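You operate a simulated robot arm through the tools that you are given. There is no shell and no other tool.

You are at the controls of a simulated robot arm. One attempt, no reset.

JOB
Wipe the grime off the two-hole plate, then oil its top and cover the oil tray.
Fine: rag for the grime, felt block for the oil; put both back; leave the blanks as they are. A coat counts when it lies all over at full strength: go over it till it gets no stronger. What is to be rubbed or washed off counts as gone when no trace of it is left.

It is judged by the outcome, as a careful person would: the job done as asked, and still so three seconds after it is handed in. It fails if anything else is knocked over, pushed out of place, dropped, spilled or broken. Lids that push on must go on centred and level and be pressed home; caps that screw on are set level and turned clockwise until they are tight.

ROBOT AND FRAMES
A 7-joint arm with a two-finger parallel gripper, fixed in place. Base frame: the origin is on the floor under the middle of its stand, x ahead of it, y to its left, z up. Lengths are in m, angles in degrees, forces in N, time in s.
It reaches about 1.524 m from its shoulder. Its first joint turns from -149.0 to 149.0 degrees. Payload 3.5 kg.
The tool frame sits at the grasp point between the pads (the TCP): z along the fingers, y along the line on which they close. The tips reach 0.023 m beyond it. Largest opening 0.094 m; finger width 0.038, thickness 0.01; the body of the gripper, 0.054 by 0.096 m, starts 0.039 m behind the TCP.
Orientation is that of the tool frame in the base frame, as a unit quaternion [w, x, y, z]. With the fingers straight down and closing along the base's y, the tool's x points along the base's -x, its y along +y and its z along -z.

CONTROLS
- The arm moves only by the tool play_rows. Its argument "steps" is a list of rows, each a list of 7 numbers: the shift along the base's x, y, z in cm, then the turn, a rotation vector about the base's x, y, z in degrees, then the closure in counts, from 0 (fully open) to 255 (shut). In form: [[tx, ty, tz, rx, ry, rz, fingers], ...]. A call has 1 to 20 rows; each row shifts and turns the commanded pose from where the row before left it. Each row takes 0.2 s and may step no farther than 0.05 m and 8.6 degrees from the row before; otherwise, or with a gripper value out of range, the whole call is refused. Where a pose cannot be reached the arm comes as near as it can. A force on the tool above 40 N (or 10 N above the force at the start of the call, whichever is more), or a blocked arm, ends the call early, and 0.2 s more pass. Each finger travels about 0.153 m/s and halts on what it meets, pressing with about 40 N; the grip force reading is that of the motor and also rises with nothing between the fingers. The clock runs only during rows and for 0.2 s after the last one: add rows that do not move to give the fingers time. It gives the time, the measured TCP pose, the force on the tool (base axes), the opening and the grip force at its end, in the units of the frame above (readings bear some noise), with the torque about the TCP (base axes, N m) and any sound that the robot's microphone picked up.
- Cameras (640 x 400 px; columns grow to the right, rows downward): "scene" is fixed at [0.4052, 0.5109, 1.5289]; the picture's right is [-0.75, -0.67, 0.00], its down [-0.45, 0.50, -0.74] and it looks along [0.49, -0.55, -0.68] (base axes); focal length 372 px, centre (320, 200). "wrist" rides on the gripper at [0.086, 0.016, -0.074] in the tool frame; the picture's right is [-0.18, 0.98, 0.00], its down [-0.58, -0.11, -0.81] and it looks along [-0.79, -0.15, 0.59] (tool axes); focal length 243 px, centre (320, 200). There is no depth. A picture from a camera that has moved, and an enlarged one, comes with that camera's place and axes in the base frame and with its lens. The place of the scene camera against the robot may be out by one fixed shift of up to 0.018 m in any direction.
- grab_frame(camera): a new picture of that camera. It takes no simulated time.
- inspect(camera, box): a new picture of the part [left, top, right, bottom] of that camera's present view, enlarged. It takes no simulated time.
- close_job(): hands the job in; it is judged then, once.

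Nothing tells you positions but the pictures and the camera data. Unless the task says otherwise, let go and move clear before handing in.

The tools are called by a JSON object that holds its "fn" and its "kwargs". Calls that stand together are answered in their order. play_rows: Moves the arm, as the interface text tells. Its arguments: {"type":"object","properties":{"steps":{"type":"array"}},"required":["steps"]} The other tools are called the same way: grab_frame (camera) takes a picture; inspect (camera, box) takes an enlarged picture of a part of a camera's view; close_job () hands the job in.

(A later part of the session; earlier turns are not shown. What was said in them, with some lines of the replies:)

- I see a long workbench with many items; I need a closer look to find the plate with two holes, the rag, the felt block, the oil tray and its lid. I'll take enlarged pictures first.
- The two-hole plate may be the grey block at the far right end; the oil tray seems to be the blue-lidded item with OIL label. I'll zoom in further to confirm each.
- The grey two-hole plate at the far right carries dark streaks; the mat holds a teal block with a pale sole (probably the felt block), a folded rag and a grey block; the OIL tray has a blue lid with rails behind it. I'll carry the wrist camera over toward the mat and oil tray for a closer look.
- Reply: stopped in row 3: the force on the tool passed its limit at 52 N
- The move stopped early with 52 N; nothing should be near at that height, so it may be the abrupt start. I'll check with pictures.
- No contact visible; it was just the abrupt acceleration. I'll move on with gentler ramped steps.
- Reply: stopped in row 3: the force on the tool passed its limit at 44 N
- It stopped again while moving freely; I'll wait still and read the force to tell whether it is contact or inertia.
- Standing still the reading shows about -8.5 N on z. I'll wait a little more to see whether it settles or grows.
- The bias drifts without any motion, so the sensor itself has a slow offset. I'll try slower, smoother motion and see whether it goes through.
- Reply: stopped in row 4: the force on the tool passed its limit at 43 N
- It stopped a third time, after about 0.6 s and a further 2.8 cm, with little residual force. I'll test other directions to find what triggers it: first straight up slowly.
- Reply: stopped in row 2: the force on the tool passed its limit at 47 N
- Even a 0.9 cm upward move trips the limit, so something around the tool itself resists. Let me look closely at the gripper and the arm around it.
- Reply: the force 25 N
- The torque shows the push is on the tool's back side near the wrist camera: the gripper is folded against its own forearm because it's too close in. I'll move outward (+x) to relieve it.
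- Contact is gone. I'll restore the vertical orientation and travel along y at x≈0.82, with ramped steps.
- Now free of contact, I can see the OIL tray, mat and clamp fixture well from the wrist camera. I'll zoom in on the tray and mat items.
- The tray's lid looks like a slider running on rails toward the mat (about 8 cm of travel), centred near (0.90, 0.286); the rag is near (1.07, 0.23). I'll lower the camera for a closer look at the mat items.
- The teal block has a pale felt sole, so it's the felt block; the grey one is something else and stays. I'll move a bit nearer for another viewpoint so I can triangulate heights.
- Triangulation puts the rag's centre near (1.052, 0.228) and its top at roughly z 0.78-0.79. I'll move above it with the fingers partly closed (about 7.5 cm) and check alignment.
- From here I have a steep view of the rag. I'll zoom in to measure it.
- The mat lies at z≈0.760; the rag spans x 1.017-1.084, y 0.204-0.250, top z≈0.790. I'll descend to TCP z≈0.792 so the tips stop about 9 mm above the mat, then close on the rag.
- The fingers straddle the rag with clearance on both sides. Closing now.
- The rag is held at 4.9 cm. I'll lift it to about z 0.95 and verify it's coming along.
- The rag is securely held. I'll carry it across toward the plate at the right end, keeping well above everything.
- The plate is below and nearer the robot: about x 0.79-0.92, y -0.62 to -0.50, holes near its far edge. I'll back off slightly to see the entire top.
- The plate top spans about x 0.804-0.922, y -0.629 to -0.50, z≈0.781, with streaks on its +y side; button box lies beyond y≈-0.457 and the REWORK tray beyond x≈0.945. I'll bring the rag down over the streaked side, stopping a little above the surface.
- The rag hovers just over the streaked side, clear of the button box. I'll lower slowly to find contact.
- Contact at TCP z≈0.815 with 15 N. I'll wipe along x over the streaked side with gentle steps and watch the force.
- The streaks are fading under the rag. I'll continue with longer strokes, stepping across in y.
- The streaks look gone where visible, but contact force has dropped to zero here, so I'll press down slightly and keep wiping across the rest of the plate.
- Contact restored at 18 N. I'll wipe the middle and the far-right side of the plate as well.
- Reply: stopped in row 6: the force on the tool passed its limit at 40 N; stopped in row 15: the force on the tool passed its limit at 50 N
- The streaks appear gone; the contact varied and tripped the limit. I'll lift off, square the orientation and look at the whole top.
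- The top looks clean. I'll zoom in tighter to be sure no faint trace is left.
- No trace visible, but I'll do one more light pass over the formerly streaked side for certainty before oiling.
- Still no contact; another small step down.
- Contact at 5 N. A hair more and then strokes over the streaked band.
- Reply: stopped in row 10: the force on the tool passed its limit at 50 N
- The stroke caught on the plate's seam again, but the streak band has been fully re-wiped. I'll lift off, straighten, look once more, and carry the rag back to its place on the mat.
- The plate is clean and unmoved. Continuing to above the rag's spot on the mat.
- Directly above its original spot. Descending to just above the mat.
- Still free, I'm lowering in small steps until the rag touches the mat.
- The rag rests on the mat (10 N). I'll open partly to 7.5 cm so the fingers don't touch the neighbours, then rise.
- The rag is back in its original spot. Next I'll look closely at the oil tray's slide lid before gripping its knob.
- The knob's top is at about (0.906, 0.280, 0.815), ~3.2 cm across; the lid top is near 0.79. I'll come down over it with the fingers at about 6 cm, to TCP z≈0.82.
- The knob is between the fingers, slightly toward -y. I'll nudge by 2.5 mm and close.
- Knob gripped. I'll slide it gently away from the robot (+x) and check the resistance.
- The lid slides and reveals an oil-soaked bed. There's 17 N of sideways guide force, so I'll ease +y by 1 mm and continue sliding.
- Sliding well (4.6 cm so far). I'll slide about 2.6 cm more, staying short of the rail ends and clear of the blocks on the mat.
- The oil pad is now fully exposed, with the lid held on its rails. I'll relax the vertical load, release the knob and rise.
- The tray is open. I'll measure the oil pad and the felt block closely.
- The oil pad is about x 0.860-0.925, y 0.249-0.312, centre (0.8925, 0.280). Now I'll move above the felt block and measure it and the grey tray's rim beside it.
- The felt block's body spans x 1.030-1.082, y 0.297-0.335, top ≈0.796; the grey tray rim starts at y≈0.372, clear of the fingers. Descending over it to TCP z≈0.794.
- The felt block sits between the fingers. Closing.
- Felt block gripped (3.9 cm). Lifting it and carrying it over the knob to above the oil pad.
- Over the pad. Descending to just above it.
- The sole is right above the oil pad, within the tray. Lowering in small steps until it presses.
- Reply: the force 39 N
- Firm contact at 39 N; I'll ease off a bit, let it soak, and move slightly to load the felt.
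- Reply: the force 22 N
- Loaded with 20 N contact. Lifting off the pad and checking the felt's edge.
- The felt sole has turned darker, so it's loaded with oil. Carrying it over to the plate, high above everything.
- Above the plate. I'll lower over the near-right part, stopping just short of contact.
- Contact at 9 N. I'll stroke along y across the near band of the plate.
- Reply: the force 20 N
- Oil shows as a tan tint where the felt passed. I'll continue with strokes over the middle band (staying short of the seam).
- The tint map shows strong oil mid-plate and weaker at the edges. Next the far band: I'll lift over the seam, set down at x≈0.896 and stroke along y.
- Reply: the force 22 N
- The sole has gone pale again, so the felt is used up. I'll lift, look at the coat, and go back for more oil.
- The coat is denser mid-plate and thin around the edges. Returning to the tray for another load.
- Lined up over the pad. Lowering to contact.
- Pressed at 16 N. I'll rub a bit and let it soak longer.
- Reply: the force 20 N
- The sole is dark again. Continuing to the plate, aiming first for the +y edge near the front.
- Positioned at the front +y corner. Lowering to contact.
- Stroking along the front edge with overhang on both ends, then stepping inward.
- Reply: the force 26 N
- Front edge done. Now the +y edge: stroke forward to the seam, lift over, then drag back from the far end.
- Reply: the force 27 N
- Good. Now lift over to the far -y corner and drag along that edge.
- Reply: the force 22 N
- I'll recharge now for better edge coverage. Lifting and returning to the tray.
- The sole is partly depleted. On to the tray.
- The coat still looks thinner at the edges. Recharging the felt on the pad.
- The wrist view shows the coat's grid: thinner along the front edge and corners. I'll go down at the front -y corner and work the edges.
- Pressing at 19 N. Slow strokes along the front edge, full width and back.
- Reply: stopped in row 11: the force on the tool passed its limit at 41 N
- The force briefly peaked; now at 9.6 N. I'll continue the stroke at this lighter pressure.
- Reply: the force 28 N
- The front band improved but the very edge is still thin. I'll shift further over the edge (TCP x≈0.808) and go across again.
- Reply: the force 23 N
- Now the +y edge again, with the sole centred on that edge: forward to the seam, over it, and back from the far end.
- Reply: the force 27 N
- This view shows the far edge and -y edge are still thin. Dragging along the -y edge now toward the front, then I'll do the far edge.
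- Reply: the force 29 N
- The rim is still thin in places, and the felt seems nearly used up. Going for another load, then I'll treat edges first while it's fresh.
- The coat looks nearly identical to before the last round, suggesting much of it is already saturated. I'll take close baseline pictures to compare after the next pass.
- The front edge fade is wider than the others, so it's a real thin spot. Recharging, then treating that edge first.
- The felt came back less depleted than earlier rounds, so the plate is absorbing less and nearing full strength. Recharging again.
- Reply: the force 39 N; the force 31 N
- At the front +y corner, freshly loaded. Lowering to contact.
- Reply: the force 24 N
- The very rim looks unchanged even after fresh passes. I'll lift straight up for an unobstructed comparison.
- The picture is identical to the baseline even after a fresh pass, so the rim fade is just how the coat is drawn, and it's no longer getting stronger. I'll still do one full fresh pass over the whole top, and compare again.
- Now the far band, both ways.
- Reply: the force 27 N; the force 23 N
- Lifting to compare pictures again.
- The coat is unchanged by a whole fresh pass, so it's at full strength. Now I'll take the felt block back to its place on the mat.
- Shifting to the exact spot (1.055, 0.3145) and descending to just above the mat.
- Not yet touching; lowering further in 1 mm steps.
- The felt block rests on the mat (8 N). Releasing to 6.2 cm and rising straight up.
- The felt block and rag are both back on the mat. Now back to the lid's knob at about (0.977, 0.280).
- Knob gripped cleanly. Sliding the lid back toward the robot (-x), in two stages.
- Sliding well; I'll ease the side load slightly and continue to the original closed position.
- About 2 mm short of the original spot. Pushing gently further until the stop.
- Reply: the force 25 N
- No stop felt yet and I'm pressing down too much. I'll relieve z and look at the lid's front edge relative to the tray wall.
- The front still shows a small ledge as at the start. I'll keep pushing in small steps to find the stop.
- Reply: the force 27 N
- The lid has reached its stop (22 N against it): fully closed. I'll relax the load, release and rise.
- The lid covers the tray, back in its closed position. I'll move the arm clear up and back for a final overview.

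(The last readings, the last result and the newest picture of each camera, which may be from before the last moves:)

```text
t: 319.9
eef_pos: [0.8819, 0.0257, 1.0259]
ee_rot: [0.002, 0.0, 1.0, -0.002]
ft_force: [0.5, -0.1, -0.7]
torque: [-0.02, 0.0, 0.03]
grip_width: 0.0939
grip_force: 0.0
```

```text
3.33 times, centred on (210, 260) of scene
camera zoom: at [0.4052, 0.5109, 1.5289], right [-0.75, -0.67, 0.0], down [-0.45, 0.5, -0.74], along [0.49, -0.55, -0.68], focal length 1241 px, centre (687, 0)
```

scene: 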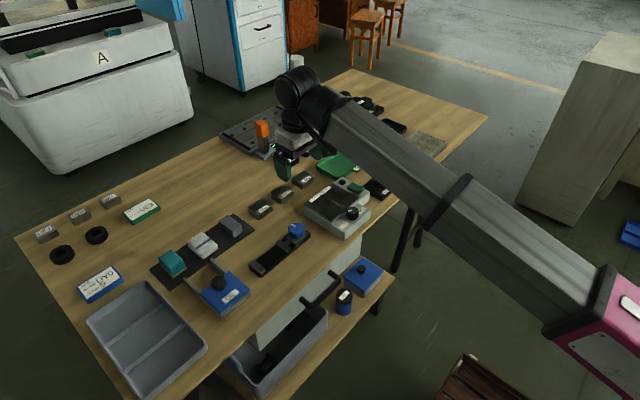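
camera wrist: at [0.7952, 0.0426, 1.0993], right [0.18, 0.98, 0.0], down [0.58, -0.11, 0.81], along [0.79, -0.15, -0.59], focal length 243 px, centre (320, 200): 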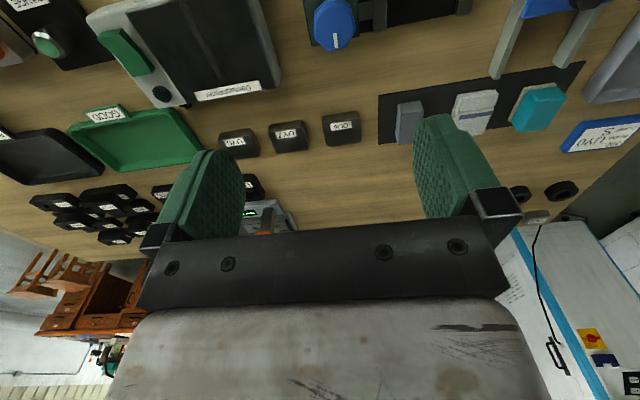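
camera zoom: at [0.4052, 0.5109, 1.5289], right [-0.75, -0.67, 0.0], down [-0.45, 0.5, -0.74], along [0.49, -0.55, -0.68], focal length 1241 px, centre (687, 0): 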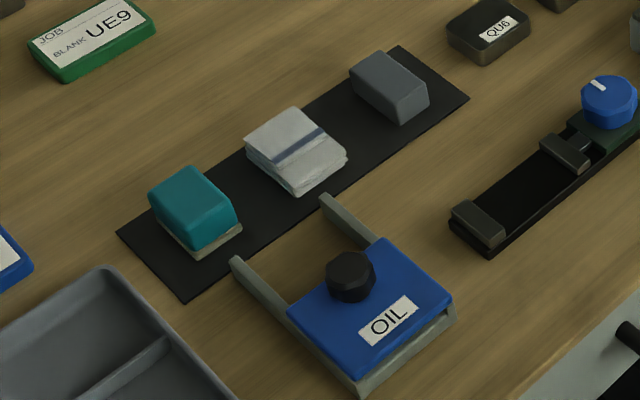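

Everything looks in place. Before handing in, I'll take one last close look at the plate with the empty gripper.

{"fn": "play_rows", "kwargs": {"steps": [[-0.1, -0.5, 0, 0, 0, 0, 0], [-0.3, -1.4, 0, 0, 0, 0, 0], [-0.5, -2.6, 0, 0, 0, 0, 0], [-0.6, -3.4, 0, 0, 0, 0, 0], [-0.6, -3.7, 0, 0, 0, 0, 0], [-0.6, -3.7, 0, 0, 0, 0, 0], [-0.6, -3.7, 0, 0, 0, 0, 0], [-0.6, -3.7, 0, 0, 0, 0, 0], [-0.6, -3.7, 0, 0, 0, 0, 0], [-0.6, -3.7, 0, 0, 0, 0, 0], [-0.6, -3.7, 0, 0, 0, 0, 0], [-0.6, -3.7, 0, 0, 0, 0, 0], [-0.6, -3.7, 0, 0, 0, 0, 0], [-0.6, -3.7, 0, 0, 0, 0, 0], [-0.6, -3.4, 0, 0, 0, 0, 0], [-0.5, -2.8, 0, 0, 0, 0, 0], [-0.4, -2.2, 0, 0, 0, 0, 0], [-0.2, -1.4, 0, 0, 0, 0, 0], [0, -0.6, 0, 0, 0, 0, 0], [0, 0, 0, 0, 0, 0, 0]]}}

{"fn": "grab_frame", "kwargs": {"camera": "wrist"}}

{"fn": "inspect", "kwargs": {"camera": "wrist", "box": [210, 0, 410, 150]}}

{"fn": "inspect", "kwargs": {"camera": "scene", "box": [390, 120, 460, 170]}}

{"fn": "grab_frame", "kwargs": {"camera": "scene"}}

```text
t: 324.1
eef_pos: [0.789, -0.5272, 1.0254]
ee_rot: [0.001, -0.001, 1.0, -0.001]
ft_force: [-0.9, -0.2, -0.1]
torque: [-0.02, 0.0, 0.01]
grip_width: 0.0941
grip_force: 0.1
```

```text
taken
camera wrist: at [0.7026, -0.5106, 1.0995], right [0.18, 0.98, 0.0], down [0.58, -0.11, 0.81], along [0.79, -0.15, -0.59], focal length 243 px, centre (320, 200)
```

wrist: 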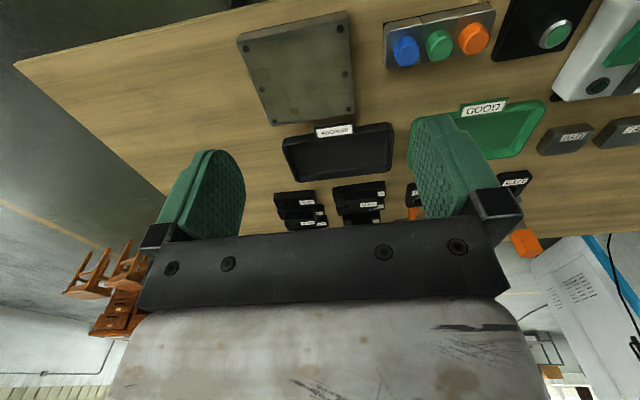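

```text
2.67 times, centred on (310, 75) of wrist
camera zoom: at [0.7026, -0.5106, 1.0995], right [0.18, 0.98, 0.0], down [0.58, -0.11, 0.81], along [0.79, -0.15, -0.59], focal length 647 px, centre (347, 533)
```

zoom: 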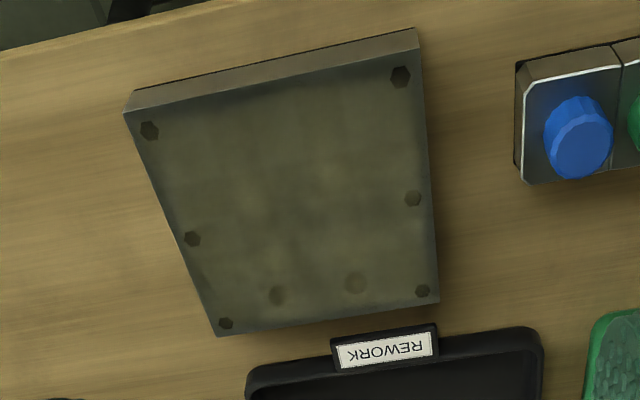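

```text
8.00 times, centred on (425, 145) of scene
camera zoom: at [0.4052, 0.5109, 1.5289], right [-0.75, -0.67, 0.0], down [-0.45, 0.5, -0.74], along [0.49, -0.55, -0.68], focal length 2977 px, centre (-520, 640)
```

zoom: 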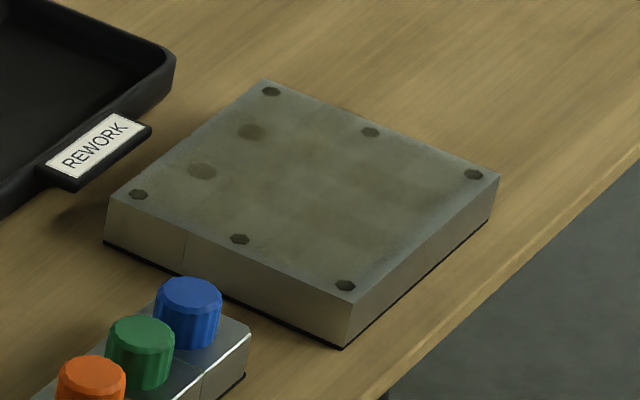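

```text
taken
```

scene: 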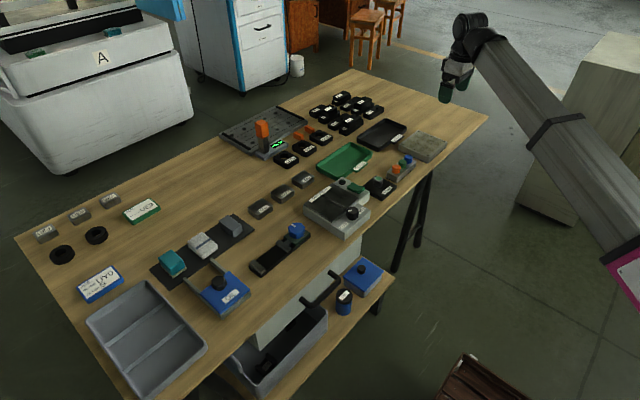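

The coat is even all over, with the same soft border on all four sides and unchanged by repeated passes. The grime is gone, the rag and felt block are back on the mat, the oil tray is covered, and nothing else has moved. The arm is clear, so I'm handing in.

{"fn": "close_job", "kwargs": {}}

```text
The job is handed in.
```

I've handed the job in: the two-hole plate is wiped and oiled, and the oil tray is covered.

- **Grime:** I wiped the plate with the rag until close-up pictures showed no trace, then gave the streaked side one more pass.
- **Oil:** I loaded the felt block four times and went over the whole top, edges included. In the last close-up pictures a full pass with fresh oil changed nothing, so I took the coat to be at full strength. The tint still looks slightly softer right at the rim on all four sides. It did not change with further passes, so I judged that to be how the coat is drawn and not a thin spot.
- **Tray:** The lid slides on rails. I pushed it back until it met its stop, and it covers the oil pad.
- **Everything else:** The rag and felt block are back in their places on the mat. I left the blanks alone, and in the final pictures everything else looks in place.

Early on, a few moves stopped because the gripper was pressing against its own forearm. Later, some wiping and oiling strokes stopped when the pressure briefly went over the limit. I saw nothing shifted by either.
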